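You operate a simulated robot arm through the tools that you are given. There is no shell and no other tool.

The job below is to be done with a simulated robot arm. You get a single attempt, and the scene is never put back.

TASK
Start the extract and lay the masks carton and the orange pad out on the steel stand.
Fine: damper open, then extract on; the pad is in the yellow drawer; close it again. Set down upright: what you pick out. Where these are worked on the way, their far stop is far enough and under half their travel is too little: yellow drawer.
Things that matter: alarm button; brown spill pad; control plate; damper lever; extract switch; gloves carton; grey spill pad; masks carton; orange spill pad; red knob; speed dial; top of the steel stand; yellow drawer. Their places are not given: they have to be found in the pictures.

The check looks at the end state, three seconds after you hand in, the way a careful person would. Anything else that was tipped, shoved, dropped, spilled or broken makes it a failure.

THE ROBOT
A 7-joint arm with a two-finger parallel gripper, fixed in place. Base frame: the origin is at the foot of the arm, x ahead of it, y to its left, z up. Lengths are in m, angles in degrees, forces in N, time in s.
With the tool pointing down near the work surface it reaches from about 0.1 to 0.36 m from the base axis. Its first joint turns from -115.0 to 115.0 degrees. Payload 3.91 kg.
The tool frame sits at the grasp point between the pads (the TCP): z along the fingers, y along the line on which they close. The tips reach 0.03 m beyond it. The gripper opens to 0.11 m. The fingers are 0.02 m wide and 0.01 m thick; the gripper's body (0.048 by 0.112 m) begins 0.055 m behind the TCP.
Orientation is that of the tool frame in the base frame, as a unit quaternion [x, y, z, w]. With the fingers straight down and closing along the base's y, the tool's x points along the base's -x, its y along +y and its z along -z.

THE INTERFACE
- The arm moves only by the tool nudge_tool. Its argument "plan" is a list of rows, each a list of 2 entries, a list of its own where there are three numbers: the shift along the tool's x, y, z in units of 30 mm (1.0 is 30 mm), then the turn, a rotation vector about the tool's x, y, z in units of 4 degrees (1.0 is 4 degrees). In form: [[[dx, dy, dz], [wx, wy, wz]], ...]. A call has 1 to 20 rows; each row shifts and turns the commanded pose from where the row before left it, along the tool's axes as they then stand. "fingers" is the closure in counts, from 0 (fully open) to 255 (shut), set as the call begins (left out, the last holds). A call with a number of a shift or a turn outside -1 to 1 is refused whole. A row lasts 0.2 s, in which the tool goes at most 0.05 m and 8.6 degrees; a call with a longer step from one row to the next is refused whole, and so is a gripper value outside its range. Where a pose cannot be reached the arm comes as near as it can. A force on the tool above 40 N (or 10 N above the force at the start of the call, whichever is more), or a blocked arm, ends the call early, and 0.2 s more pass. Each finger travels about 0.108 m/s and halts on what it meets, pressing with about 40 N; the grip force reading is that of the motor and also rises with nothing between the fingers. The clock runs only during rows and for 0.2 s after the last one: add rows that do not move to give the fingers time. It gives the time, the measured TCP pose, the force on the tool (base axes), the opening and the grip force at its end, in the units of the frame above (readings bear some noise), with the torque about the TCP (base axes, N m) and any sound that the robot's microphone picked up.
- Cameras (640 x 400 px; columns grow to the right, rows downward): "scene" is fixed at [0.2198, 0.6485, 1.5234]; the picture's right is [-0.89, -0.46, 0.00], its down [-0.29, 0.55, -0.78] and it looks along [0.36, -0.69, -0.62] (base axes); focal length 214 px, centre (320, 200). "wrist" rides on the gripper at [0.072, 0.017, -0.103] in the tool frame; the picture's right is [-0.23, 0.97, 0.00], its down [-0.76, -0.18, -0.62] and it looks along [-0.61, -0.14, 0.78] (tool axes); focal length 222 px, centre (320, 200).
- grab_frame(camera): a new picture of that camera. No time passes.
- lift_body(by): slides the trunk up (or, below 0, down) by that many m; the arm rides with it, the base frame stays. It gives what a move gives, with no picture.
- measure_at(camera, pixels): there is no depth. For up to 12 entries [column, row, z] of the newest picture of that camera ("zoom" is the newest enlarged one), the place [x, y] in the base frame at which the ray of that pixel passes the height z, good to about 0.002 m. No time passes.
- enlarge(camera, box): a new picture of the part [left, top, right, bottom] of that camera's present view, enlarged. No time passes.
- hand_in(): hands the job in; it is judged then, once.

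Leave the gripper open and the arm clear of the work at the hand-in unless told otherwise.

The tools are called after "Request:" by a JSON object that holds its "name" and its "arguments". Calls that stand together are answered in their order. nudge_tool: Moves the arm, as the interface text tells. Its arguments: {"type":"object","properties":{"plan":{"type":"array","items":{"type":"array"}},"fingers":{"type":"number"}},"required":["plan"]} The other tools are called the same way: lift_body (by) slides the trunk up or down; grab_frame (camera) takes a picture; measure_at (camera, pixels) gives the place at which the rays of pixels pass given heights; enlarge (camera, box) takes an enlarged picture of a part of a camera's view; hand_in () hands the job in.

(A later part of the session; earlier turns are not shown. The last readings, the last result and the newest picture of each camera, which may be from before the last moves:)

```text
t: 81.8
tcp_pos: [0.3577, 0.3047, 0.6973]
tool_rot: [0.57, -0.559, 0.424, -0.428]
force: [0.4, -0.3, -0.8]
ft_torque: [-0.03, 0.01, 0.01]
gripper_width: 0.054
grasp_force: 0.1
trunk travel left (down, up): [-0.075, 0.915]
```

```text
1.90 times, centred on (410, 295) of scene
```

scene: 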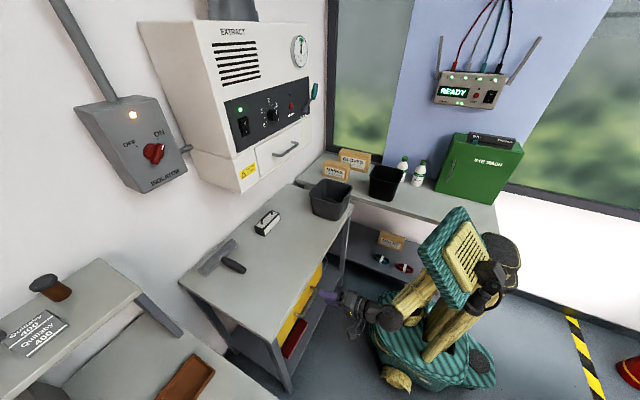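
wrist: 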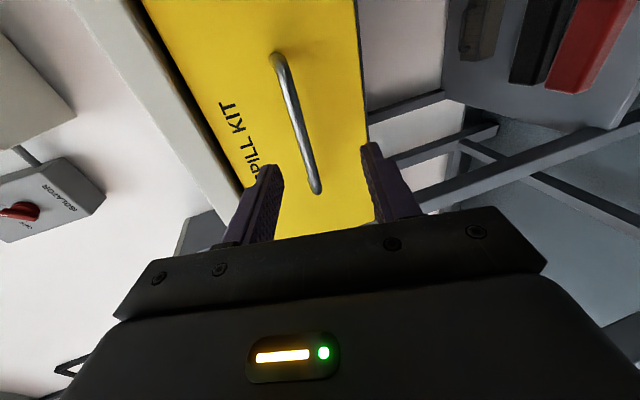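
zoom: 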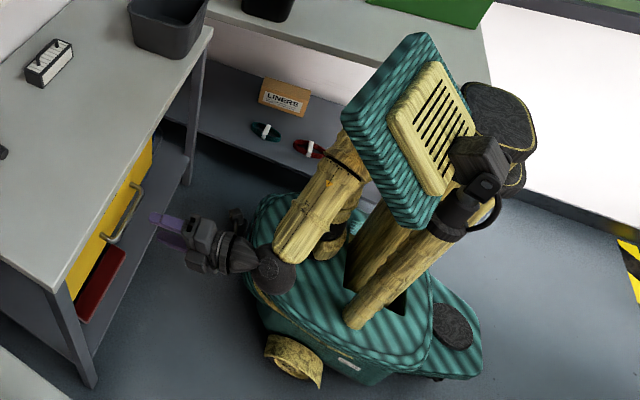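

Excellent: tool at z≈0.697, bar between the fingers in view. I pitch up ~12° to be near-horizontal, then check.

Request:
{"name": "nudge_tool", "arguments": {"plan": [[[0, 0, 0], [1, 0, 0]], [[0, 0, 0], [1, 0, 0]], [[0, 0, 0], [1, 0, 0]]]}}

Request:
{"name": "grab_frame", "arguments": {"camera": "wrist"}}

```text
t: 82.6
tcp_pos: [0.3583, 0.3041, 0.7]
tool_rot: [0.521, -0.511, 0.481, -0.486]
force: [-1.0, -0.8, 0.5]
ft_torque: [0.01, 0.01, -0.02]
gripper_width: 0.0538
grasp_force: 0.1
trunk travel left (down, up): [-0.075, 0.915]
```

```text
taken
```

wrist: 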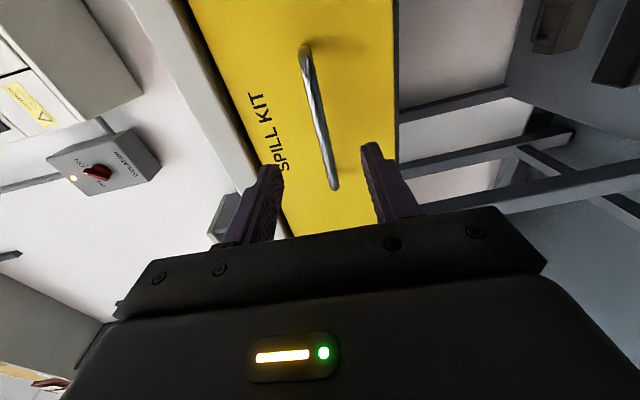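

Bar triangulates to z≈0.6925, x≈0.442. I advance 0.075 m so that the bar sits between the fingers (tips to x≈0.464, front face at 0.472).

Request:
{"name": "nudge_tool", "arguments": {"plan": [[[0, 0.08, 0.62], [0, 0, 0]], [[0, 0, 0.62], [0, 0, 0]], [[0, 0, 0.62], [0, 0, 0]], [[0, 0, 0.62], [0, 0, 0]]]}}

Request:
{"name": "grab_frame", "arguments": {"camera": "wrist"}}

Request:
{"name": "enlarge", "arguments": {"camera": "scene", "box": [265, 260, 385, 360]}}

```text
t: 83.6
tcp_pos: [0.4323, 0.3073, 0.6936]
tool_rot: [0.522, -0.512, 0.479, -0.486]
force: [-0.4, 0.2, 0.2]
ft_torque: [0.01, 0.02, -0.01]
gripper_width: 0.054
grasp_force: 0.0
trunk travel left (down, up): [-0.075, 0.915]
```

```text
taken
```

wrist: 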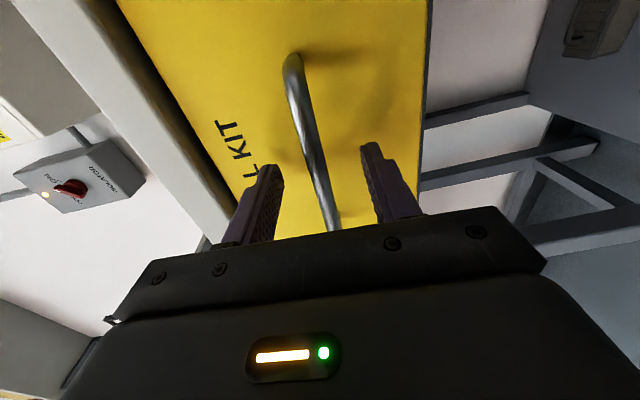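

```text
4.00 times, centred on (325, 310) of scene
```

zoom: 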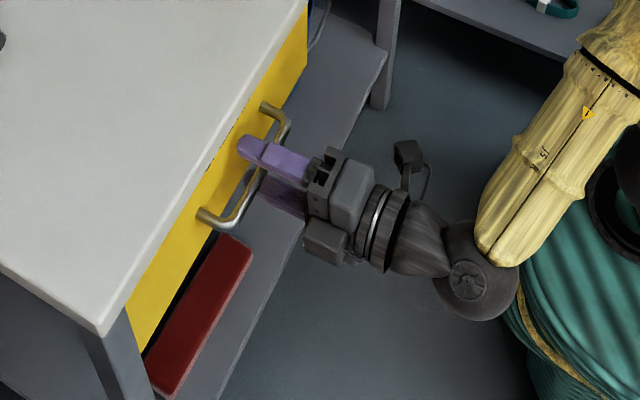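

The bar runs between the two fingers. I close the gripper on it (staying still while the fingers close).

Request:
{"name": "nudge_tool", "arguments": {"plan": [[[0, 0, 0], [0, 0, 0]], [[0, 0, 0], [0, 0, 0]], [[0, 0, 0], [0, 0, 0]]], "fingers": 255}}

Request:
{"name": "grab_frame", "arguments": {"camera": "wrist"}}

```text
t: 84.4
tcp_pos: [0.4317, 0.3073, 0.6922]
tool_rot: [0.522, -0.512, 0.48, -0.485]
force: [-0.6, -0.1, -5.6]
ft_torque: [0.27, 0.06, 0.33]
gripper_width: 0.0108
grasp_force: 45.1
trunk travel left (down, up): [-0.075, 0.915]
```

```text
taken
```

wrist: 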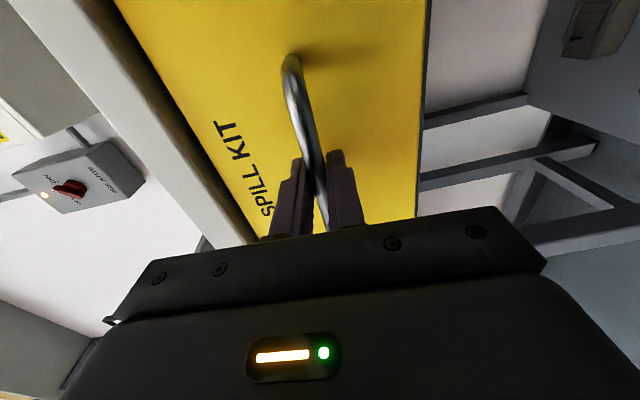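

Gripped the bar (10.8 mm). I pull straight back along -x in small steps.

Request:
{"name": "nudge_tool", "arguments": {"plan": [[[0, 0.02, -0.3], [0, 0, 0]], [[0, 0.033, -0.5], [0, 0, 0]], [[0, 0.033, -0.5], [0, 0, 0]], [[0, 0.033, -0.5], [0, 0, 0]]]}}

Request:
{"name": "grab_frame", "arguments": {"camera": "scene"}}

```text
t: 85.4
tcp_pos: [0.3776, 0.3067, 0.6916]
tool_rot: [0.522, -0.511, 0.479, -0.487]
force: [1.5, 17.8, 2.7]
ft_torque: [0.29, -0.03, 0.2]
gripper_width: 0.0109
grasp_force: 44.4
trunk travel left (down, up): [-0.075, 0.915]
```

```text
taken
```

scene: 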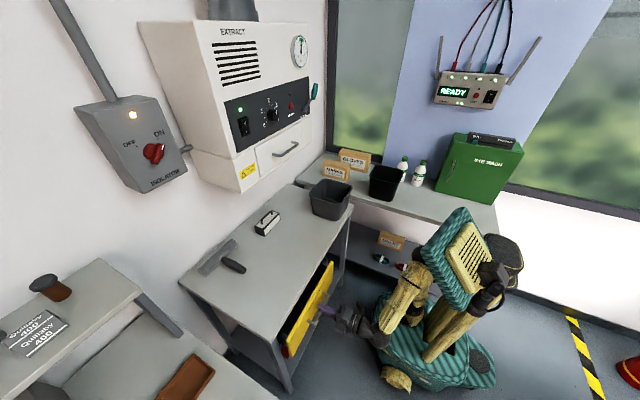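

The drawer slides out. There is a side force of ~18 N (slight y drift), so I correct y by ~1 mm and keep pulling.

Request:
{"name": "nudge_tool", "arguments": {"plan": [[[-0.04, 0.033, -0.5], [0, 0, 0]], [[-0.01, 0.033, -0.5], [0, 0, 0]], [[-0.01, 0.033, -0.5], [0, 0, 0]], [[-0.01, 0.033, -0.5], [0, 0, 0]]]}}

Request:
{"name": "grab_frame", "arguments": {"camera": "scene"}}

```text
t: 86.4
tcp_pos: [0.317, 0.3062, 0.6907]
tool_rot: [0.521, -0.511, 0.48, -0.487]
force: [1.1, 20.4, 14.9]
ft_torque: [0.07, -0.14, -0.73]
gripper_width: 0.0104
grasp_force: 44.8
trunk travel left (down, up): [-0.075, 0.915]
```

```text
taken
```

scene: 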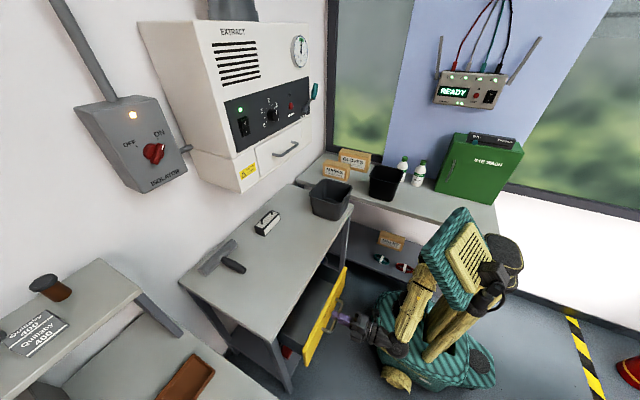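

Drawer is out ~0.115 m. I correct for the side and vertical force by ~2 mm and continue pulling.

Request:
{"name": "nudge_tool", "arguments": {"plan": [[[-0.07, -0.05, -0.3], [0, 0, 0]], [[-0.01, 0.02, -0.5], [0, 0, 0]], [[-0.01, 0.03, -0.5], [0, 0, 0]], [[-0.01, 0.03, -0.5], [0, 0, 0]]]}}

Request:
{"name": "grab_frame", "arguments": {"camera": "scene"}}

```text
t: 87.4
tcp_pos: [0.2651, 0.3063, 0.692]
tool_rot: [0.523, -0.513, 0.48, -0.482]
force: [0.1, -9.1, -25.1]
ft_torque: [0.47, 0.21, 0.62]
gripper_width: 0.0107
grasp_force: 45.0
trunk travel left (down, up): [-0.075, 0.915]
```

```text
taken
```

scene: 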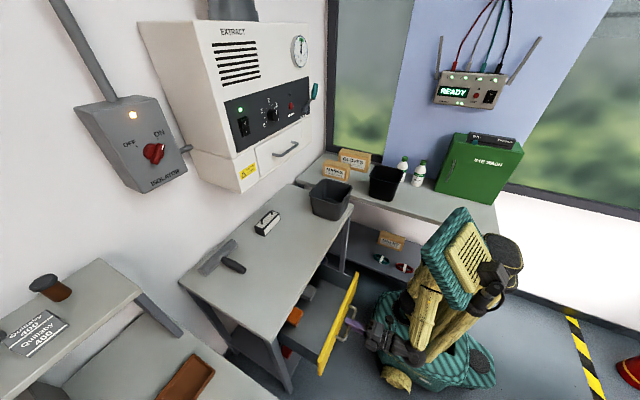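

Drawer out ~0.167 m and pads appear inside ((293,315) orange, (308,290) grey). I enlarge to look inside.

Request:
{"name": "enlarge", "arguments": {"camera": "scene", "box": [265, 250, 385, 380]}}

```text
3.08 times, centred on (325, 315) of scene
```

zoom: 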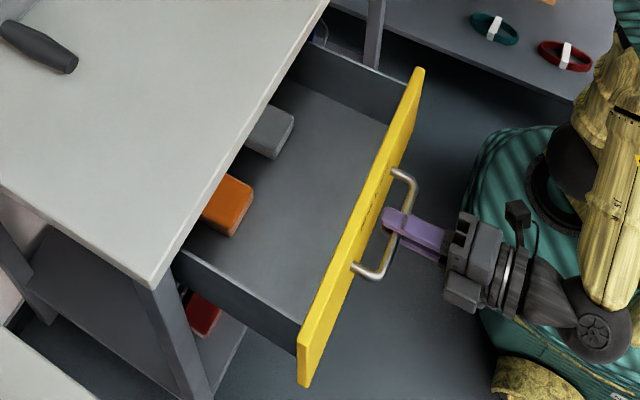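

The orange block is at the back left, grey one right of it. The drawer needs to come out further; I continue pulling with small height correction.

Request:
{"name": "nudge_tool", "arguments": {"plan": [[[0.02, 0.06, -0.4], [0, 0, 0]], [[-0.005, 0.03, -0.4], [0, 0, 0]], [[-0.005, 0.03, -0.4], [0, 0, 0]]]}}

Request:
{"name": "enlarge", "arguments": {"camera": "scene", "box": [265, 250, 385, 380]}}

```text
t: 88.2
tcp_pos: [0.2273, 0.3061, 0.6911]
tool_rot: [0.522, -0.512, 0.48, -0.484]
force: [1.8, -6.8, -25.6]
ft_torque: [0.16, 0.18, -0.9]
gripper_width: 0.0106
grasp_force: 44.5
trunk travel left (down, up): [-0.075, 0.915]
```

```text
3.08 times, centred on (325, 315) of scene
```

zoom: 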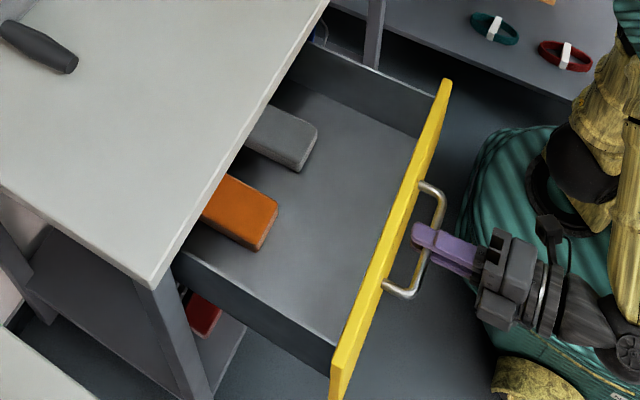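

Out ~0.205 m. Continue further.

Request:
{"name": "nudge_tool", "arguments": {"plan": [[[0.0, 0.06, -0.4], [0, 0, 0]], [[-0.005, 0.03, -0.4], [0, 0, 0]], [[-0.005, 0.03, -0.4], [0, 0, 0]]]}}

Request:
{"name": "enlarge", "arguments": {"camera": "scene", "box": [265, 250, 405, 390]}}

```text
t: 89.0
tcp_pos: [0.1916, 0.3064, 0.6916]
tool_rot: [0.521, -0.512, 0.48, -0.486]
force: [0.8, -1.6, -14.0]
ft_torque: [0.03, 0.13, -0.96]
gripper_width: 0.0107
grasp_force: 45.3
trunk travel left (down, up): [-0.075, 0.915]
```

```text
2.86 times, centred on (335, 320) of scene
```

zoom: 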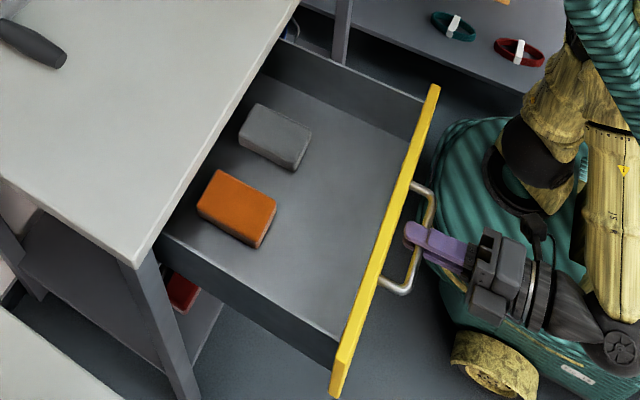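

Both pads are fully visible now. I measure where the orange pad lies.

Request:
{"name": "measure_at", "arguments": {"camera": "scene", "pixels": [[306, 320, 0.66], [306, 320, 0.63], [297.5, 311.5, 0.66], [320, 328, 0.66], [292.2, 324, 0.66], [314, 336, 0.66], [321, 296, 0.66], [330, 330, 0.63]]}}

```text
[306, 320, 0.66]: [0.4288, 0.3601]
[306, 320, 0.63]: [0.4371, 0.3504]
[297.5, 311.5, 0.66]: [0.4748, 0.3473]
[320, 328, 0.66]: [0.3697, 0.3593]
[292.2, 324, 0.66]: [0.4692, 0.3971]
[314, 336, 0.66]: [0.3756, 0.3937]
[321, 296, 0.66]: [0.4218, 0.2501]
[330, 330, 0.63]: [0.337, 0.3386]
```

Orange pad spans about x 0.37–0.47, y 0.345–0.395. A bit more pull gives better clearance from the stand's edge (x=0.455). I pull further gently.

Request:
{"name": "nudge_tool", "arguments": {"plan": [[[-0.005, 0.05, -0.4], [0, 0, 0]], [[-0.005, 0.03, -0.4], [0, 0, 0]], [[-0.005, 0.03, -0.3], [0, 0, 0]]]}}

Request:
{"name": "grab_frame", "arguments": {"camera": "scene"}}

```text
t: 90.0
tcp_pos: [0.1599, 0.3065, 0.6913]
tool_rot: [0.518, -0.513, 0.482, -0.485]
force: [14.1, 5.3, 3.7]
ft_torque: [0.06, -0.08, 1.15]
gripper_width: 0.0106
grasp_force: 45.0
trunk travel left (down, up): [-0.075, 0.915]
stopped in row 3: the force on the tool passed its limit at 40 N (the readings are from after the stop); the commanded pose is now the measured one
```

```text
taken
```

scene: 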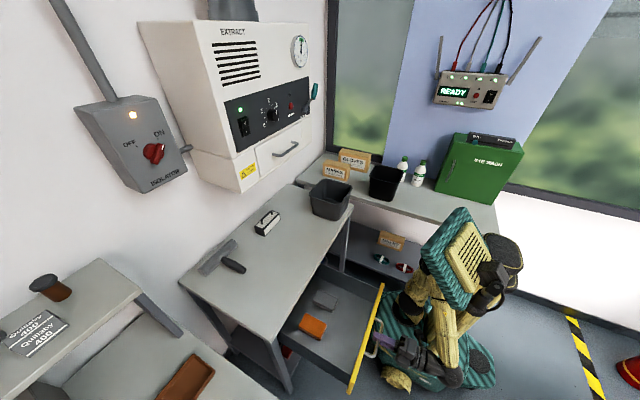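

The far stop is reached at ~0.27 m out. I open the fingers, then retreat from the bar.

Request:
{"name": "nudge_tool", "arguments": {"plan": [[[0, 0, 0], [0, 0, 0]], [[0, 0, 0], [0, 0, 0]], [[0, 0, 0], [0, 0, 0]]], "fingers": 110}}

Request:
{"name": "nudge_tool", "arguments": {"plan": [[[0, 0.03, -0.4], [0, 0, 0]], [[0, 0.03, -0.4], [0, 0, 0]], [[0, 0.03, -0.4], [0, 0, 0]]]}}

Request:
{"name": "grab_frame", "arguments": {"camera": "wrist"}}

Request:
{"name": "enlarge", "arguments": {"camera": "scene", "box": [285, 230, 485, 390]}}

```text
t: 90.8
tcp_pos: [0.1592, 0.3054, 0.6912]
tool_rot: [0.519, -0.513, 0.481, -0.486]
force: [0.0, -0.3, -0.8]
ft_torque: [0.02, 0.0, -0.02]
gripper_width: 0.0627
grasp_force: 0.0
trunk travel left (down, up): [-0.075, 0.915]
```

```text
t: 91.6
tcp_pos: [0.1236, 0.3065, 0.6913]
tool_rot: [0.519, -0.513, 0.481, -0.486]
force: [0.9, -0.1, -0.2]
ft_torque: [0.03, 0.04, 0.02]
gripper_width: 0.0629
grasp_force: 0.0
trunk travel left (down, up): [-0.075, 0.915]
```

```text
taken
```

wrist: 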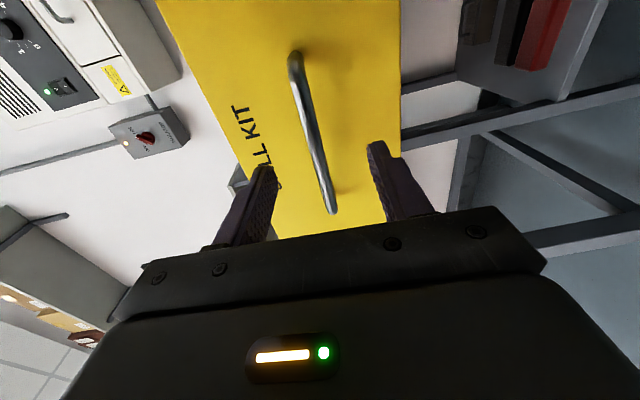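

```text
2.50 times, centred on (385, 310) of scene
```

zoom: 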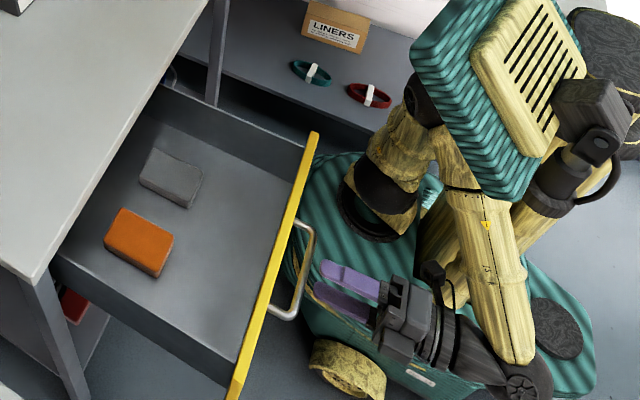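

Released and clear of the bar. Before raising the trunk with the drawer open, I check how far the green flange reaches (edge pixels around (370,330), (385,292)) at heights 0.3–0.45.

Request:
{"name": "measure_at", "arguments": {"camera": "scene", "pixels": [[371, 325, 0.35], [371, 325, 0.4], [378, 300, 0.35], [378, 300, 0.4], [395, 277, 0.35], [395, 277, 0.4], [373, 338, 0.35], [373, 338, 0.4]]}}

Request:
{"name": "enlarge", "arguments": {"camera": "scene", "box": [355, 260, 435, 360]}}

```text
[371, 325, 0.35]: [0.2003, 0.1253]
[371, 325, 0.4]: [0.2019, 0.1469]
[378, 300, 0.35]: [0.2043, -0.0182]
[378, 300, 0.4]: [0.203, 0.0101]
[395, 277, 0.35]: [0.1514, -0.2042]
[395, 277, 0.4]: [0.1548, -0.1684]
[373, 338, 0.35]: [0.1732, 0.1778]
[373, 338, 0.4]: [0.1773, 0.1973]
```

```text
4.00 times, centred on (395, 310) of scene
```

zoom: 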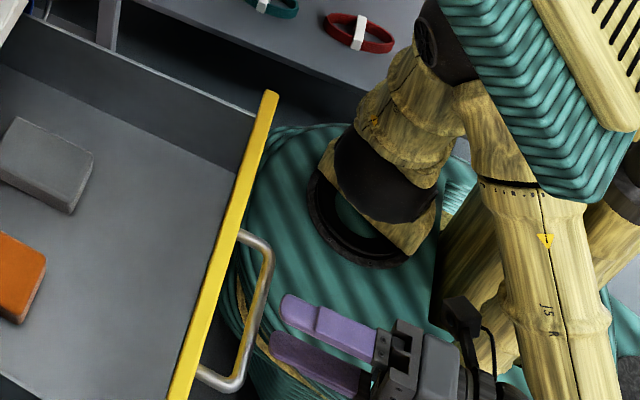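

The flange (x up to ~0.20) would come too close to the open drawer, so the trunk must stay low while the drawer is open. I'll raise with the arm instead: up in steps, with slight retreat.

Request:
{"name": "nudge_tool", "arguments": {"plan": [[[0, -0.8, 0], [0, 0, 0]], [[0, -0.8, 0], [0, 0, 0]], [[0, -0.8, 0], [0, 0, 0]], [[0, -0.8, 0], [0, 0, 0]]]}}

Request:
{"name": "enlarge", "arguments": {"camera": "scene", "box": [285, 190, 525, 390]}}

```text
t: 92.8
tcp_pos: [0.1522, 0.3113, 0.7721]
tool_rot: [-0.52, 0.52, -0.499, 0.458]
force: [-0.6, 0.3, 0.0]
ft_torque: [-0.02, 0.04, -0.03]
gripper_width: 0.0627
grasp_force: 0.0
trunk travel left (down, up): [-0.075, 0.915]
stopped in row 4: the arm was blocked; the commanded pose is now the measured one
```

```text
2.00 times, centred on (405, 290) of scene
```

zoom: 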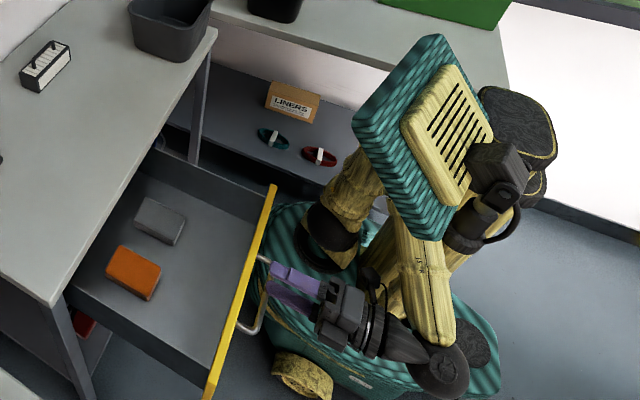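

Blocked by folding at z≈0.772. The trunk can rise ~0.12 m while its flange (≈0.37 → 0.49) stays below the drawer's bottom (≈0.62). That lifts the gripper above the drawer's top edge (≈0.766).

Request:
{"name": "lift_body", "arguments": {"by": 0.12}}

Request:
{"name": "grab_frame", "arguments": {"camera": "wrist"}}

Request:
{"name": "enlarge", "arguments": {"camera": "scene", "box": [285, 190, 525, 390]}}

```text
t: 94.3
tcp_pos: [0.1519, 0.311, 0.8909]
tool_rot: [0.52, -0.519, 0.499, -0.459]
force: [-0.2, 0.3, 0.2]
ft_torque: [0.0, -0.02, 0.02]
gripper_width: 0.0625
grasp_force: 0.2
trunk travel left (down, up): [-0.195, 0.795]
```

```text
taken
```

wrist: 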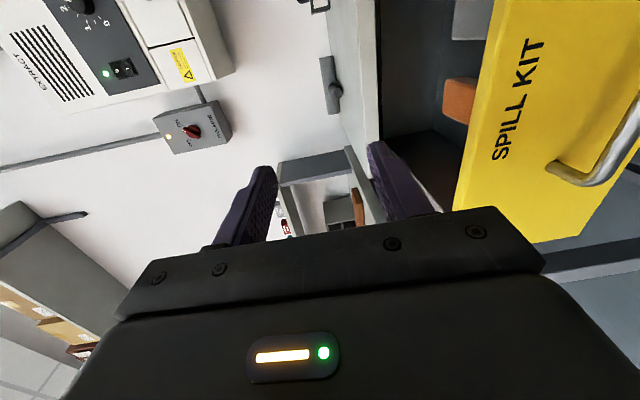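

```text
2.00 times, centred on (405, 290) of scene
```

zoom: 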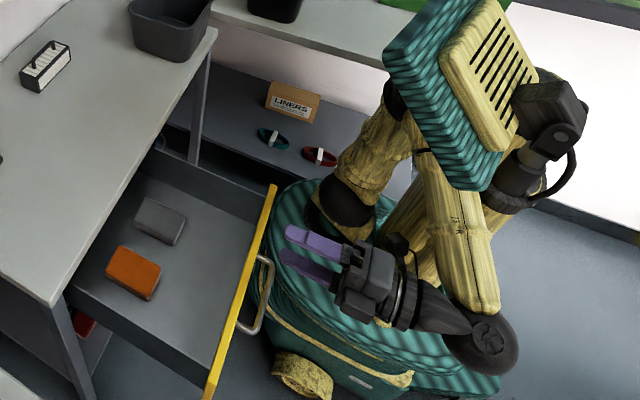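

Clear above the drawer now. I move forward over the drawer while rising slightly.

Request:
{"name": "nudge_tool", "arguments": {"plan": [[[-0.037, -0.4, 0.97], [0, 0, 0]], [[-0.037, -0.4, 0.97], [0, 0, 0]], [[-0.037, -0.4, 0.97], [0, 0, 0]], [[-0.037, -0.4, 0.97], [0, 0, 0]], [[-0.037, -0.4, 0.97], [0, 0, 0]]]}}

Request:
{"name": "grab_frame", "arguments": {"camera": "scene"}}

```text
t: 95.5
tcp_pos: [0.3002, 0.3142, 0.9429]
tool_rot: [0.519, -0.519, 0.5, -0.46]
force: [0.6, -1.4, 0.1]
ft_torque: [0.01, -0.01, 0.0]
gripper_width: 0.0624
grasp_force: 0.1
trunk travel left (down, up): [-0.195, 0.795]
```

```text
taken
```

scene: 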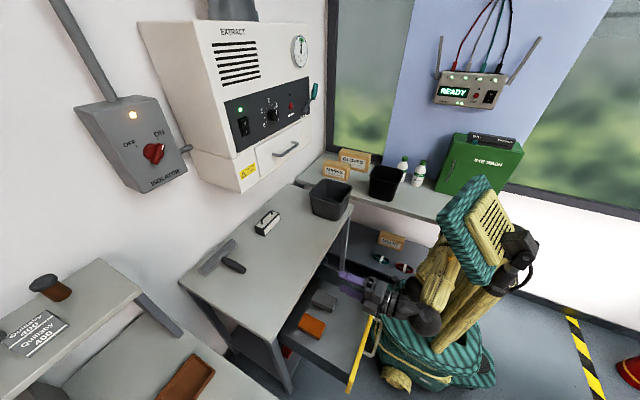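

Now I roll the gripper back to neutral (about +88°).

Request:
{"name": "nudge_tool", "arguments": {"plan": [[[0, 0, 0], [0, 0, 1]], [[0, 0, 0], [0, 0, 1]], [[0, 0, 0], [0, 0, 1]], [[0, 0, 0], [0, 0, 1]], [[0, 0, 0], [0, 0, 1]], [[0, 0, 0], [0, 0, 1]], [[0, 0, 0], [0, 0, 1]], [[0, 0, 0], [0, 0, 1]], [[0, 0, 0], [0, 0, 1]], [[0, 0, 0], [0, 0, 1]], [[0, 0, 0], [0, 0, 1]], [[0, 0, 0], [0, 0, 1]], [[0, 0, 0], [0, 0, 1]], [[0, 0, 0], [0, 0, 1]], [[0, 0, 0], [0, 0, 1]], [[0, 0, 0], [0, 0, 1]], [[0, 0, 0], [0, 0, 1]], [[0, 0, 0], [0, 0, 1]], [[0, 0, 0], [0, 0, 1]], [[0, 0, 0], [0, 0, 1]]]}}

Request:
{"name": "grab_frame", "arguments": {"camera": "wrist"}}

```text
t: 99.7
tcp_pos: [0.3015, 0.3144, 0.9406]
tool_rot: [-0.064, 0.732, -0.088, 0.672]
force: [0.4, -0.5, 0.8]
ft_torque: [0.0, 0.0, 0.01]
gripper_width: 0.0626
grasp_force: 0.1
trunk travel left (down, up): [-0.195, 0.795]
```

```text
taken
```

wrist: 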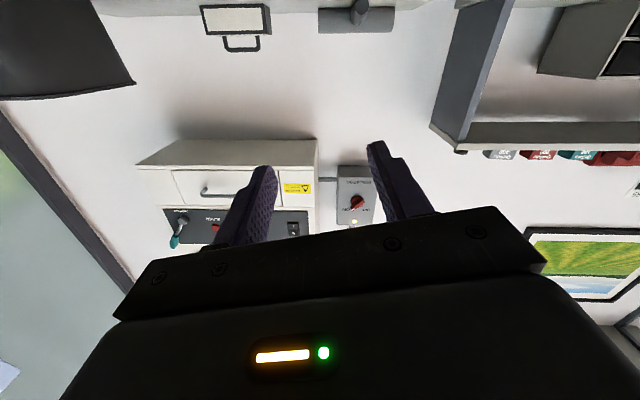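

Now 3 more rolls and pitch down toward vertical.

Request:
{"name": "nudge_tool", "arguments": {"plan": [[[0, 0, 0], [0, 0, 1]], [[0, 0, 0], [0, 0, 1]], [[0, 0, 0], [0, 0, 1]], [[0, 0, 0], [0, 1, 0]], [[0, 0, 0], [0, 1, 0]], [[0, 0, 0], [0, 1, 0]], [[0, 0, 0], [0, 1, 0]], [[0, 0, 0], [0, 1, 0]], [[0, 0, 0], [0, 1, 0]], [[0, 0, 0], [0, 1, 0]], [[0, 0, 0], [0, 1, 0]], [[0, 0, 0], [0, 1, 0]], [[0, 0, 0], [0, 1, 0]], [[0, 0, 0], [0, 1, 0]], [[0, 0, 0], [0, 1, 0]], [[0, 0, 0], [0, 1, 0]], [[0, 0, 0], [0, 1, 0]], [[0, 0, 0], [0, 1, 0]], [[0, 0, 0], [0, 1, 0]]], "fingers": 50}}

Request:
{"name": "grab_frame", "arguments": {"camera": "wrist"}}

Request:
{"name": "grab_frame", "arguments": {"camera": "scene"}}

```text
t: 103.7
tcp_pos: [0.3019, 0.3131, 0.9405]
tool_rot: [0.019, 0.982, -0.008, 0.186]
force: [0.6, 0.7, 0.3]
ft_torque: [0.01, -0.02, 0.01]
gripper_width: 0.0883
grasp_force: 0.0
trunk travel left (down, up): [-0.195, 0.795]
```

```text
taken
```

wrist: 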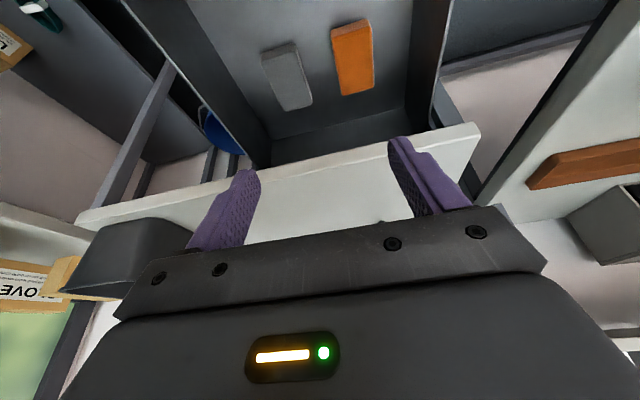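

```text
taken
```

scene: 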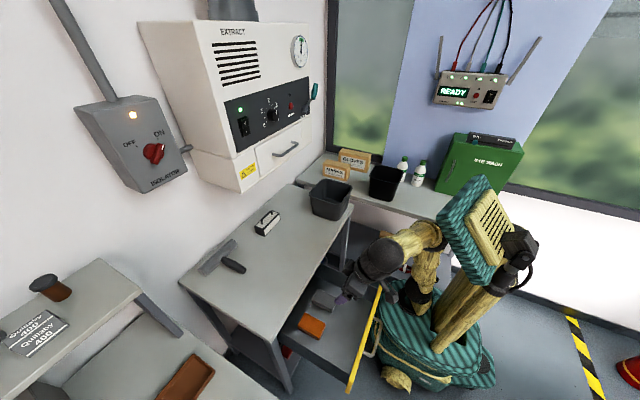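

Both pads are in view. I enlarge them and measure.

Request:
{"name": "enlarge", "arguments": {"camera": "wrist", "box": [240, 0, 400, 130]}}

Request:
{"name": "enlarge", "arguments": {"camera": "scene", "box": [270, 260, 390, 380]}}

```text
3.08 times, centred on (320, 65) of wrist
```

zoom: 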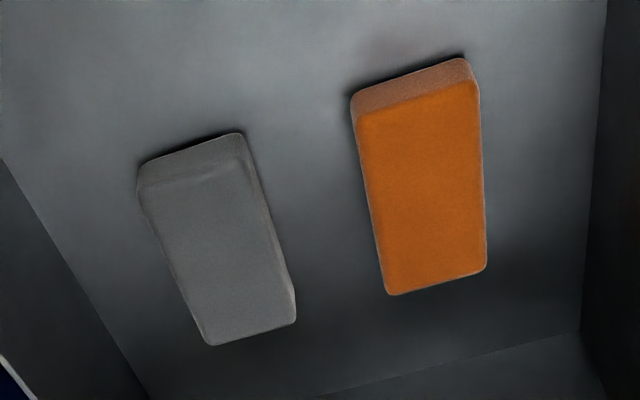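

```text
3.33 times, centred on (330, 320) of scene
```

zoom: 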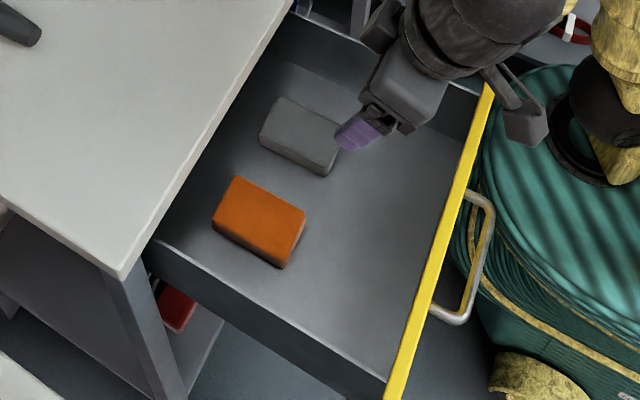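

I cast rays for the orange pad's top corners in both views.

Request:
{"name": "measure_at", "arguments": {"camera": "wrist", "pixels": [[332, 39.7, 0.64], [332, 39.7, 0.68], [371.6, 26.7, 0.64], [371.6, 26.7, 0.68], [373.9, 87.1, 0.64], [373.9, 87.1, 0.68], [341.8, 95.2, 0.64], [341.8, 95.2, 0.68]]}}

Request:
{"name": "measure_at", "arguments": {"camera": "scene", "pixels": [[325.8, 323.3, 0.64], [325.8, 323.3, 0.68], [318.6, 338.6, 0.64], [318.6, 338.6, 0.68], [297.9, 326.6, 0.64], [297.9, 326.6, 0.68], [304.8, 313.1, 0.64], [304.8, 313.1, 0.68]]}}

```text
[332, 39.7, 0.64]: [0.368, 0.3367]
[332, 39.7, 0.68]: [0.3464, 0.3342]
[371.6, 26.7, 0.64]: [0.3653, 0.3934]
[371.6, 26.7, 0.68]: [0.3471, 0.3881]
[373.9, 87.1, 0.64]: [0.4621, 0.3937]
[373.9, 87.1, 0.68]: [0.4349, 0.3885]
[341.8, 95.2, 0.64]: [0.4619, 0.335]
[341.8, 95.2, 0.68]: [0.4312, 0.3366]
```

```text
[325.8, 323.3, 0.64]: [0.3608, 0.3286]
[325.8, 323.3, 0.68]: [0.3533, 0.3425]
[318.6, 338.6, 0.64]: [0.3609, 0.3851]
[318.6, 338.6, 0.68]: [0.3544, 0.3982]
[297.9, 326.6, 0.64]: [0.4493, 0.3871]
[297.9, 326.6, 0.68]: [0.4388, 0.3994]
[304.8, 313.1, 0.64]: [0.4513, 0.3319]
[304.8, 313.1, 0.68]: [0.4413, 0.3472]
```

Orange pad: top z≈0.66, x 0.357–0.446, y 0.336–0.391 (≈0.09×0.055), centre (0.402,0.363). I make the tool vertical and move over it at height, fingers closing along y.

Request:
{"name": "nudge_tool", "arguments": {"plan": [[[0, 0, 0], [0, 1, 0]], [[0, 0, 0], [0, 1, 0]], [[0, 0, 0], [0, 1, 0]], [[0, 0, 0], [0, 1, 0]], [[0, 0, 0], [0, 1, 0]], [[0, 0, 0], [0, 0.35, -0.5]], [[-0.8, 0.42, 0], [0, 0, 0]], [[-0.8, 0.42, 0], [0, 0, 0]], [[-0.8, 0.42, 0], [0, 0, 0]], [[-0.8, 0.42, 0], [0, 0, 0]]]}}

Request:
{"name": "grab_frame", "arguments": {"camera": "wrist"}}

```text
t: 105.9
tcp_pos: [0.3412, 0.3281, 0.9237]
tool_rot: [0.003, 1.0, -0.003, 0.001]
force: [-0.4, 0.1, 0.1]
ft_torque: [0.0, 0.0, 0.03]
gripper_width: 0.0885
grasp_force: 0.1
out of reach, approached as far as the arm can: row 7, 8, 9, 10
trunk travel left (down, up): [-0.195, 0.795]
```

```text
taken
```

wrist: 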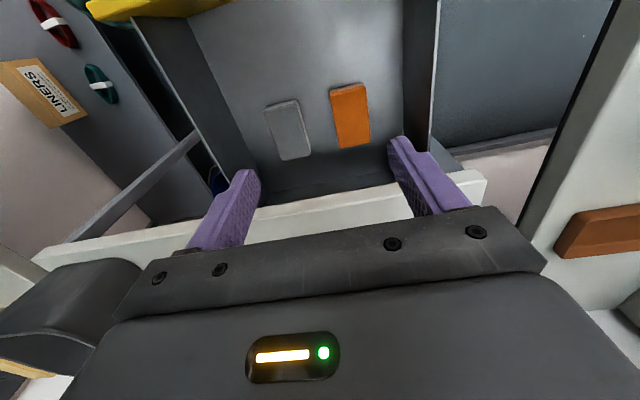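

The reach limit is hit at this relative height. Lowering the trunk by 0.12 m (relative height lower → longer reach); fingertips then at z≈0.77 above the drawer interior.

Request:
{"name": "lift_body", "arguments": {"by": -0.12}}

Request:
{"name": "nudge_tool", "arguments": {"plan": [[[-0.5, 0.3, 0.6], [0, 0, 0]], [[-0.5, 0.3, 0.6], [0, 0, 0]], [[-0.4, 0.25, 0.3], [0, 0, 0]]]}}

Request:
{"name": "grab_frame", "arguments": {"camera": "wrist"}}

Request:
{"name": "enlarge", "arguments": {"camera": "scene", "box": [270, 230, 430, 380]}}

```text
t: 107.4
tcp_pos: [0.3413, 0.3264, 0.8044]
tool_rot: [0.003, 1.0, -0.004, 0.002]
force: [0.2, -0.2, -0.8]
ft_torque: [0.04, 0.02, 0.03]
gripper_width: 0.0883
grasp_force: 0.0
trunk travel left (down, up): [-0.075, 0.915]
```

```text
t: 108.2
tcp_pos: [0.3837, 0.3518, 0.7578]
tool_rot: [0.001, 1.0, -0.004, 0.001]
force: [-0.6, 0.0, 0.8]
ft_torque: [0.0, -0.01, 0.0]
gripper_width: 0.0884
grasp_force: 0.1
trunk travel left (down, up): [-0.075, 0.915]
```

```text
taken
```

wrist: 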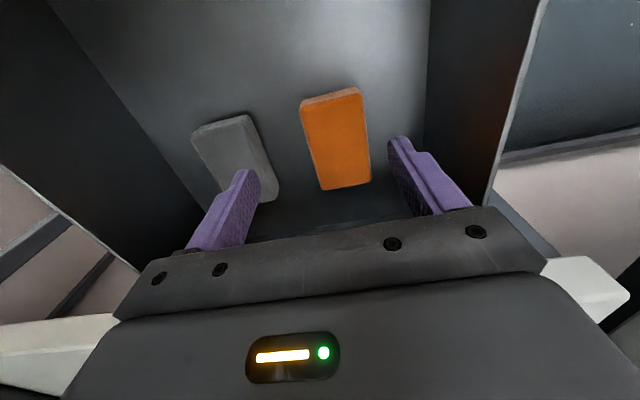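

```text
2.67 times, centred on (350, 305) of scene
```

zoom: 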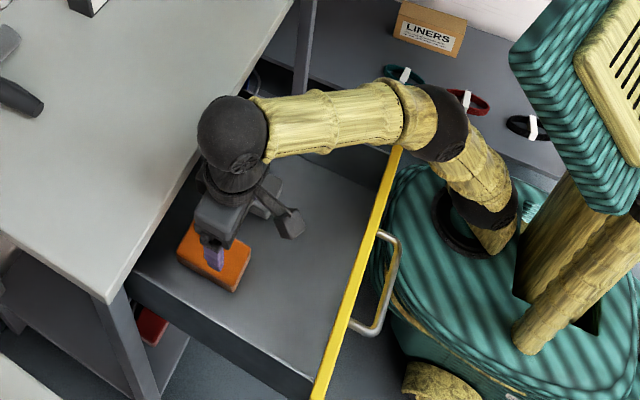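

I check the grey pad's edge against where the left finger will come down, and re-measure the orange pad in this closer view.

Request:
{"name": "measure_at", "arguments": {"camera": "wrist", "pixels": [[249, 118, 0.66], [278, 195, 0.66], [278, 195, 0.635], [303, 108, 0.66], [361, 94, 0.66], [370, 182, 0.66], [320, 190, 0.66], [371, 185, 0.635], [320, 192, 0.635]]}}

Request:
{"name": "enlarge", "arguments": {"camera": "wrist", "box": [180, 60, 440, 220]}}

```text
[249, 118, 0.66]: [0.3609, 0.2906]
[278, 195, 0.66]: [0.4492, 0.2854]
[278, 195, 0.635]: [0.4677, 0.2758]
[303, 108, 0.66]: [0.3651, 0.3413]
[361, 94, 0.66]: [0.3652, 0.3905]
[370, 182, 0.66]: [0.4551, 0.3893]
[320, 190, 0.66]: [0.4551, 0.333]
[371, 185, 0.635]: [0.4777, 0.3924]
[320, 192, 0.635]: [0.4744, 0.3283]
```

```text
2.46 times, centred on (310, 140) of wrist
```

zoom: 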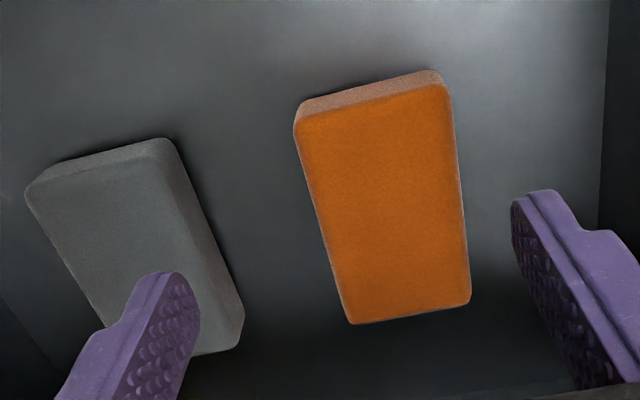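

Left finger (outer face y≈0.31) clears the grey pad (edge y≈0.288). I centre over the orange pad and descend to TCP z≈0.672.

Request:
{"name": "nudge_tool", "arguments": {"plan": [[[-0.6, 0.37, 0.4], [0, 0, 0]], [[0, 0, 0.6], [0, 0, 0]], [[0, 0, 0.6], [0, 0, 0]], [[0, 0, 0.6], [0, 0, 0]], [[0, 0, 0.6], [0, 0, 0]]], "fingers": 75}}

Request:
{"name": "grab_frame", "arguments": {"camera": "wrist"}}

Request:
{"name": "enlarge", "arguments": {"camera": "scene", "box": [270, 230, 430, 380]}}

```text
t: 109.4
tcp_pos: [0.4024, 0.3643, 0.674]
tool_rot: [0.003, 1.0, -0.004, 0.001]
force: [0.1, 1.4, -0.3]
ft_torque: [-0.02, 0.0, 0.02]
gripper_width: 0.0776
grasp_force: 0.0
trunk travel left (down, up): [-0.075, 0.915]
```

```text
taken
```

wrist: 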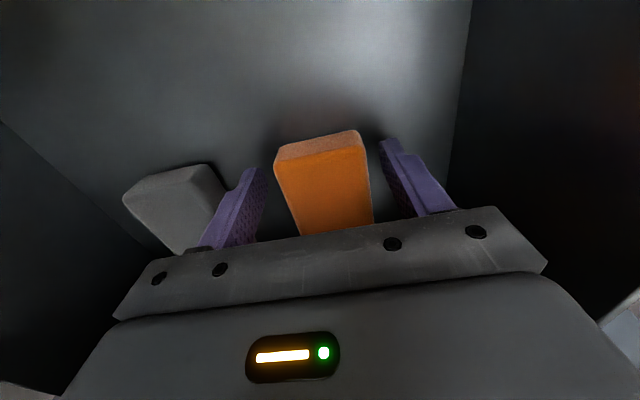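

```text
2.67 times, centred on (350, 305) of scene
```

zoom: 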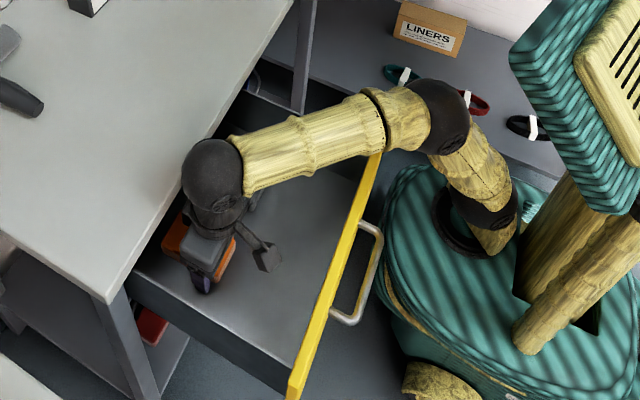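

The pad is between the fingers. (The drawer slid in a couple of cm — the forearm seems to graze its front edge; lifting will fix that.) I close on the pad.

Request:
{"name": "nudge_tool", "arguments": {"plan": [[[0, 0, 0], [0, 0, 0]], [[0, 0, 0], [0, 0, 0]], [[0, 0, 0], [0, 0, 0]]], "fingers": 255}}

Request:
{"name": "grab_frame", "arguments": {"camera": "wrist"}}

```text
t: 110.2
tcp_pos: [0.4035, 0.3642, 0.6723]
tool_rot: [0.004, 1.0, -0.004, 0.0]
force: [0.3, -0.2, 0.4]
ft_torque: [-0.01, 0.03, 0.0]
gripper_width: 0.0567
grasp_force: 40.2
trunk travel left (down, up): [-0.075, 0.915]
```

```text
taken
```

wrist: 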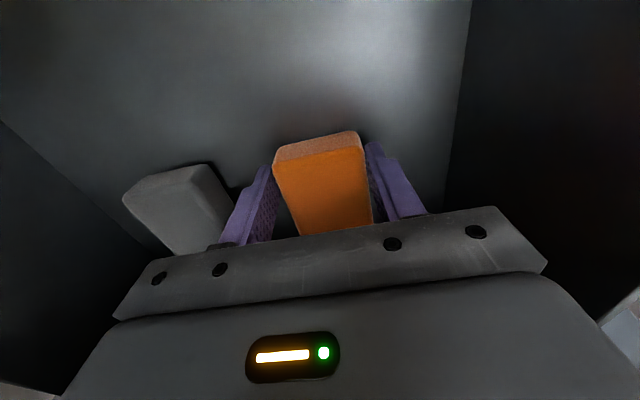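

Gripped (0.0567 m). Before lifting I check that the pad's far end won't hit the stand's overhang (x≥0.455): measure the near top edge of the pad.

Request:
{"name": "measure_at", "arguments": {"camera": "wrist", "pixels": [[278, 164, 0.66], [363, 148, 0.66], [372, 222, 0.66], [296, 233, 0.66]]}}

Request:
{"name": "enlarge", "arguments": {"camera": "wrist", "box": [240, 110, 400, 240]}}

```text
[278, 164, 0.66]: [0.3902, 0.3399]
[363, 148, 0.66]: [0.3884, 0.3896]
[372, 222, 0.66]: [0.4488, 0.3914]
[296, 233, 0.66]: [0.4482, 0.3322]
```

```text
3.08 times, centred on (320, 175) of wrist
```

zoom: 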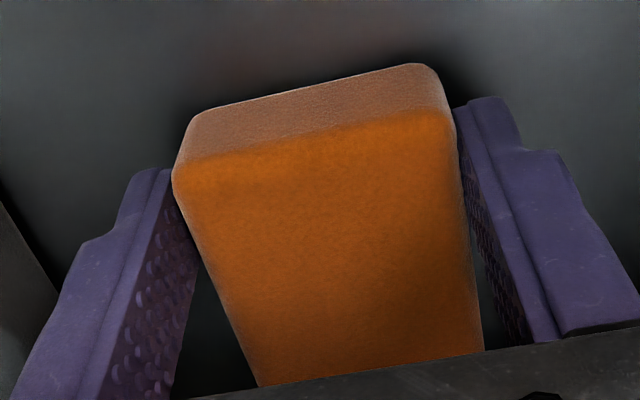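

The drawer was pushed in ~0.03 m, so the pad spans x≈0.389–0.479, partly under the overhang (z 0.78). I first lift only 0.04 m with the trunk, then pull back in -x before lifting higher.

Request:
{"name": "lift_body", "arguments": {"by": 0.04}}

Request:
{"name": "nudge_tool", "arguments": {"plan": [[[0.5, 0, 0], [0, 0, 0]], [[0.5, 0, 0], [0, 0, 0]], [[0.5, 0, 0], [0, 0, 0]], [[0.5, 0, 0], [0, 0, 0]]]}}

Request:
{"name": "grab_frame", "arguments": {"camera": "wrist"}}

Request:
{"name": "enlarge", "arguments": {"camera": "scene", "box": [270, 230, 430, 380]}}

```text
t: 111.0
tcp_pos: [0.4022, 0.3647, 0.7135]
tool_rot: [0.002, 1.0, -0.004, 0.002]
force: [-0.6, 0.0, 0.1]
ft_torque: [-0.01, 0.03, 0.02]
gripper_width: 0.0564
grasp_force: 40.0
trunk travel left (down, up): [-0.115, 0.875]
```

```text
t: 112.0
tcp_pos: [0.3435, 0.3647, 0.7152]
tool_rot: [0.003, 1.0, -0.003, 0.001]
force: [-0.1, 0.0, -0.9]
ft_torque: [-0.01, 0.03, 0.0]
gripper_width: 0.0569
grasp_force: 39.5
trunk travel left (down, up): [-0.115, 0.875]
```

```text
taken
```

wrist: 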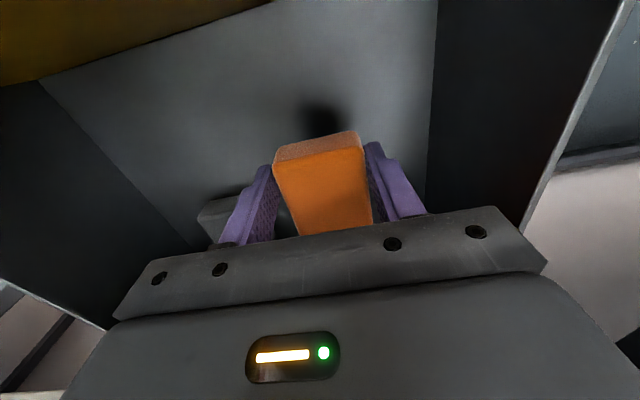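

```text
2.67 times, centred on (350, 305) of scene
```

zoom: 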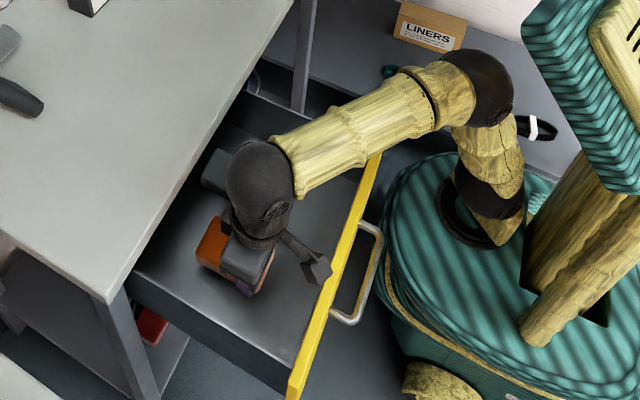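

The pad is clear of the overhang (x 0.33–0.42). I raise the trunk 0.08 m (same safe height as before), then rise with the arm while moving toward y≈0.15.

Request:
{"name": "lift_body", "arguments": {"by": 0.08}}

Request:
{"name": "nudge_tool", "arguments": {"plan": [[[0, -0.9, -0.5], [0, 0, 0]], [[0, -0.9, -0.5], [0, 0, 0]], [[0, -0.9, -0.5], [0, 0, 0]], [[0, -0.9, -0.5], [0, 0, 0]], [[0, -0.9, -0.5], [0, 0, 0]], [[0, -0.9, 0], [0, 0, 0]], [[0, -0.9, 0], [0, 0, 0]]]}}

Request:
{"name": "grab_frame", "arguments": {"camera": "wrist"}}

Request:
{"name": "grab_frame", "arguments": {"camera": "scene"}}

```text
t: 113.2
tcp_pos: [0.3427, 0.3647, 0.7938]
tool_rot: [0.002, 1.0, -0.004, 0.001]
force: [-0.4, 0.6, -0.8]
ft_torque: [-0.01, 0.0, 0.01]
gripper_width: 0.0569
grasp_force: 39.9
trunk travel left (down, up): [-0.195, 0.795]
```

```text
t: 114.8
tcp_pos: [0.3418, 0.1763, 0.8712]
tool_rot: [0.002, 1.0, -0.004, 0.001]
force: [0.0, 1.1, -0.7]
ft_torque: [-0.01, 0.02, -0.01]
gripper_width: 0.0568
grasp_force: 39.7
trunk travel left (down, up): [-0.195, 0.795]
```

```text
taken
```

wrist: 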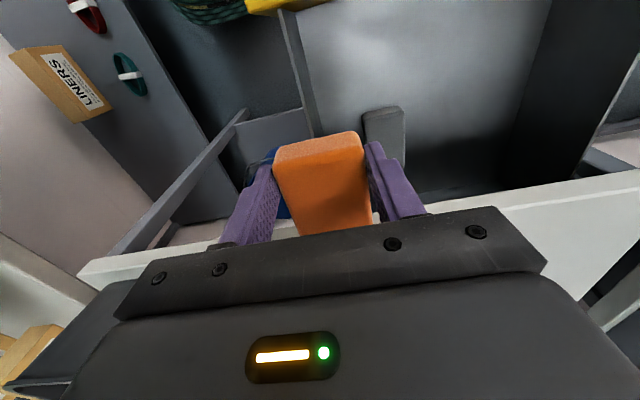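

```text
taken
```

scene: 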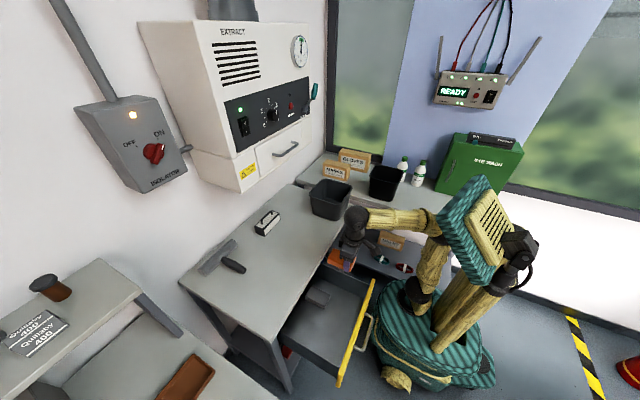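

Holding the pad at (0.342,0.176,0.871). I measure the objects on the stand top (z≈0.80) to select free places: mallet handle end (243,268), white box (268,225), bin bottom corners (315,213),(345,222).

Request:
{"name": "measure_at", "arguments": {"camera": "scene", "pixels": [[245, 272, 0.8], [222, 258, 0.8], [200, 274, 0.8], [237, 240, 0.8], [258, 236, 0.8], [268, 237, 0.8], [281, 222, 0.8], [315, 214, 0.8], [344, 221, 0.8], [312, 205, 0.8], [300, 250, 0.8], [290, 270, 0.8]]}}

Request:
{"name": "enlarge", "arguments": {"camera": "scene", "box": [180, 160, 380, 350]}}

```text
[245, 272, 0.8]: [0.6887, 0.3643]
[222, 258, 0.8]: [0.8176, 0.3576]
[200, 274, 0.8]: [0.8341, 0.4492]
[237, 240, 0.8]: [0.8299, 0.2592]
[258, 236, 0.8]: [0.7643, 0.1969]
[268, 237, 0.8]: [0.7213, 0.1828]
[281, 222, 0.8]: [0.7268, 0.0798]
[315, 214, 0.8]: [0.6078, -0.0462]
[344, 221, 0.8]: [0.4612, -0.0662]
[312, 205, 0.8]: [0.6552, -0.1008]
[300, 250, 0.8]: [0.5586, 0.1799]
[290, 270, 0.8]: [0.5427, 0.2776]
```

```text
2.11 times, centred on (280, 255) of scene
```

zoom: 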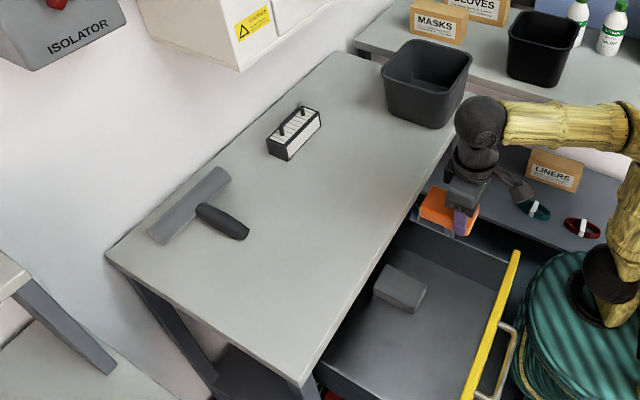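

Free zone: x 0.47–0.68, y 0–0.45. I'll set the pad at about TCP (0.495,0.20). Pad bottom is ≈0.033 below TCP, so now at 0.838. I move forward over the stand.

Request:
{"name": "nudge_tool", "arguments": {"plan": [[[-0.9, 0.15, 0], [0, 0, 0]], [[-0.9, 0.15, 0], [0, 0, 0]], [[-0.9, 0.15, 0], [0, 0, 0]], [[-0.9, 0.15, 0], [0, 0, 0]], [[-0.9, 0.15, 0], [0, 0, 0]], [[-0.6, 0, 0], [0, 0, 0]]]}}

Request:
{"name": "grab_frame", "arguments": {"camera": "wrist"}}

Request:
{"name": "enlarge", "arguments": {"camera": "scene", "box": [180, 160, 440, 350]}}

```text
t: 116.2
tcp_pos: [0.4954, 0.1958, 0.8706]
tool_rot: [0.002, 1.0, -0.003, 0.001]
force: [0.3, -0.8, 0.0]
ft_torque: [-0.01, -0.02, -0.05]
gripper_width: 0.0567
grasp_force: 40.4
trunk travel left (down, up): [-0.195, 0.795]
```

```text
taken
```

wrist: 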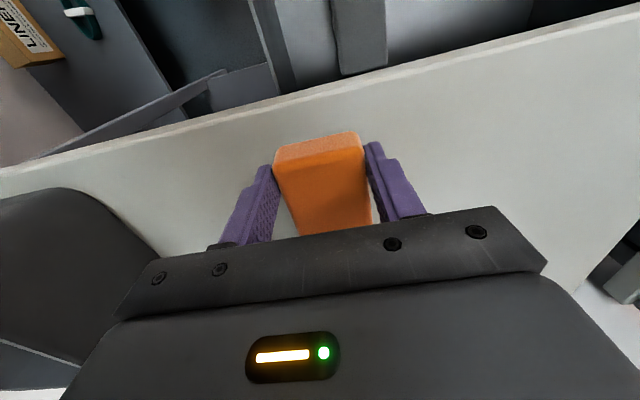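

```text
2.11 times, centred on (310, 255) of scene
```

zoom: 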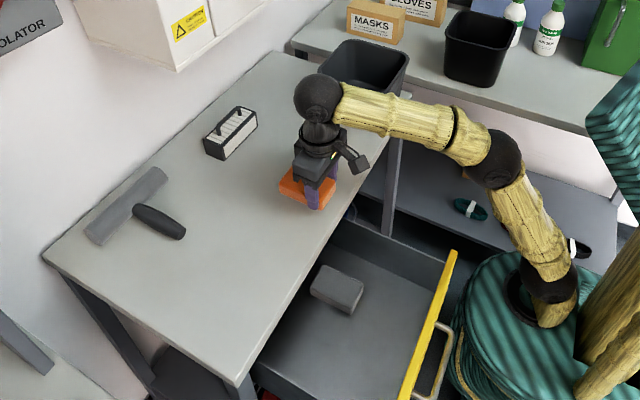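

Over the stand and clear. I descend gently until contact (expected TCP z≈0.833).

Request:
{"name": "nudge_tool", "arguments": {"plan": [[[0, 0, 0.4], [0, 0, 0]], [[0, 0, 0.4], [0, 0, 0]], [[0, 0, 0.15], [0, 0, 0]], [[0, 0, 0.1], [0, 0, 0]], [[0, 0, 0.07], [0, 0, 0]]]}}

Request:
{"name": "enlarge", "arguments": {"camera": "scene", "box": [250, 190, 350, 290]}}

```text
t: 117.4
tcp_pos: [0.4954, 0.196, 0.8428]
tool_rot: [0.002, 1.0, 0.001, 0.009]
force: [-1.8, -0.2, 14.4]
ft_torque: [-0.12, 0.31, 0.04]
gripper_width: 0.0566
grasp_force: 40.2
trunk travel left (down, up): [-0.195, 0.795]
stopped in row 5: the force on the tool passed its limit at 43 N (the readings are from after the stop); the commanded pose is now the measured one
```

```text
4.00 times, centred on (300, 240) of scene
```

zoom: 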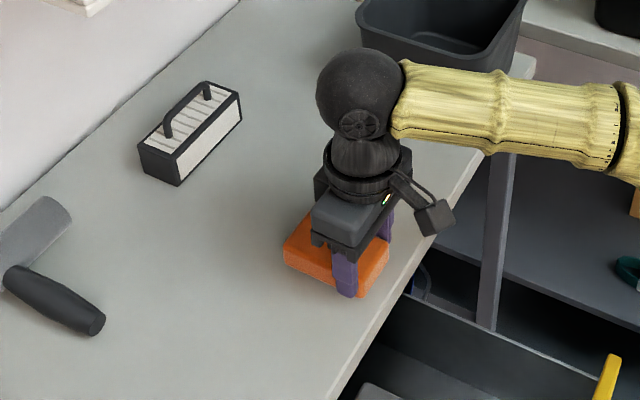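

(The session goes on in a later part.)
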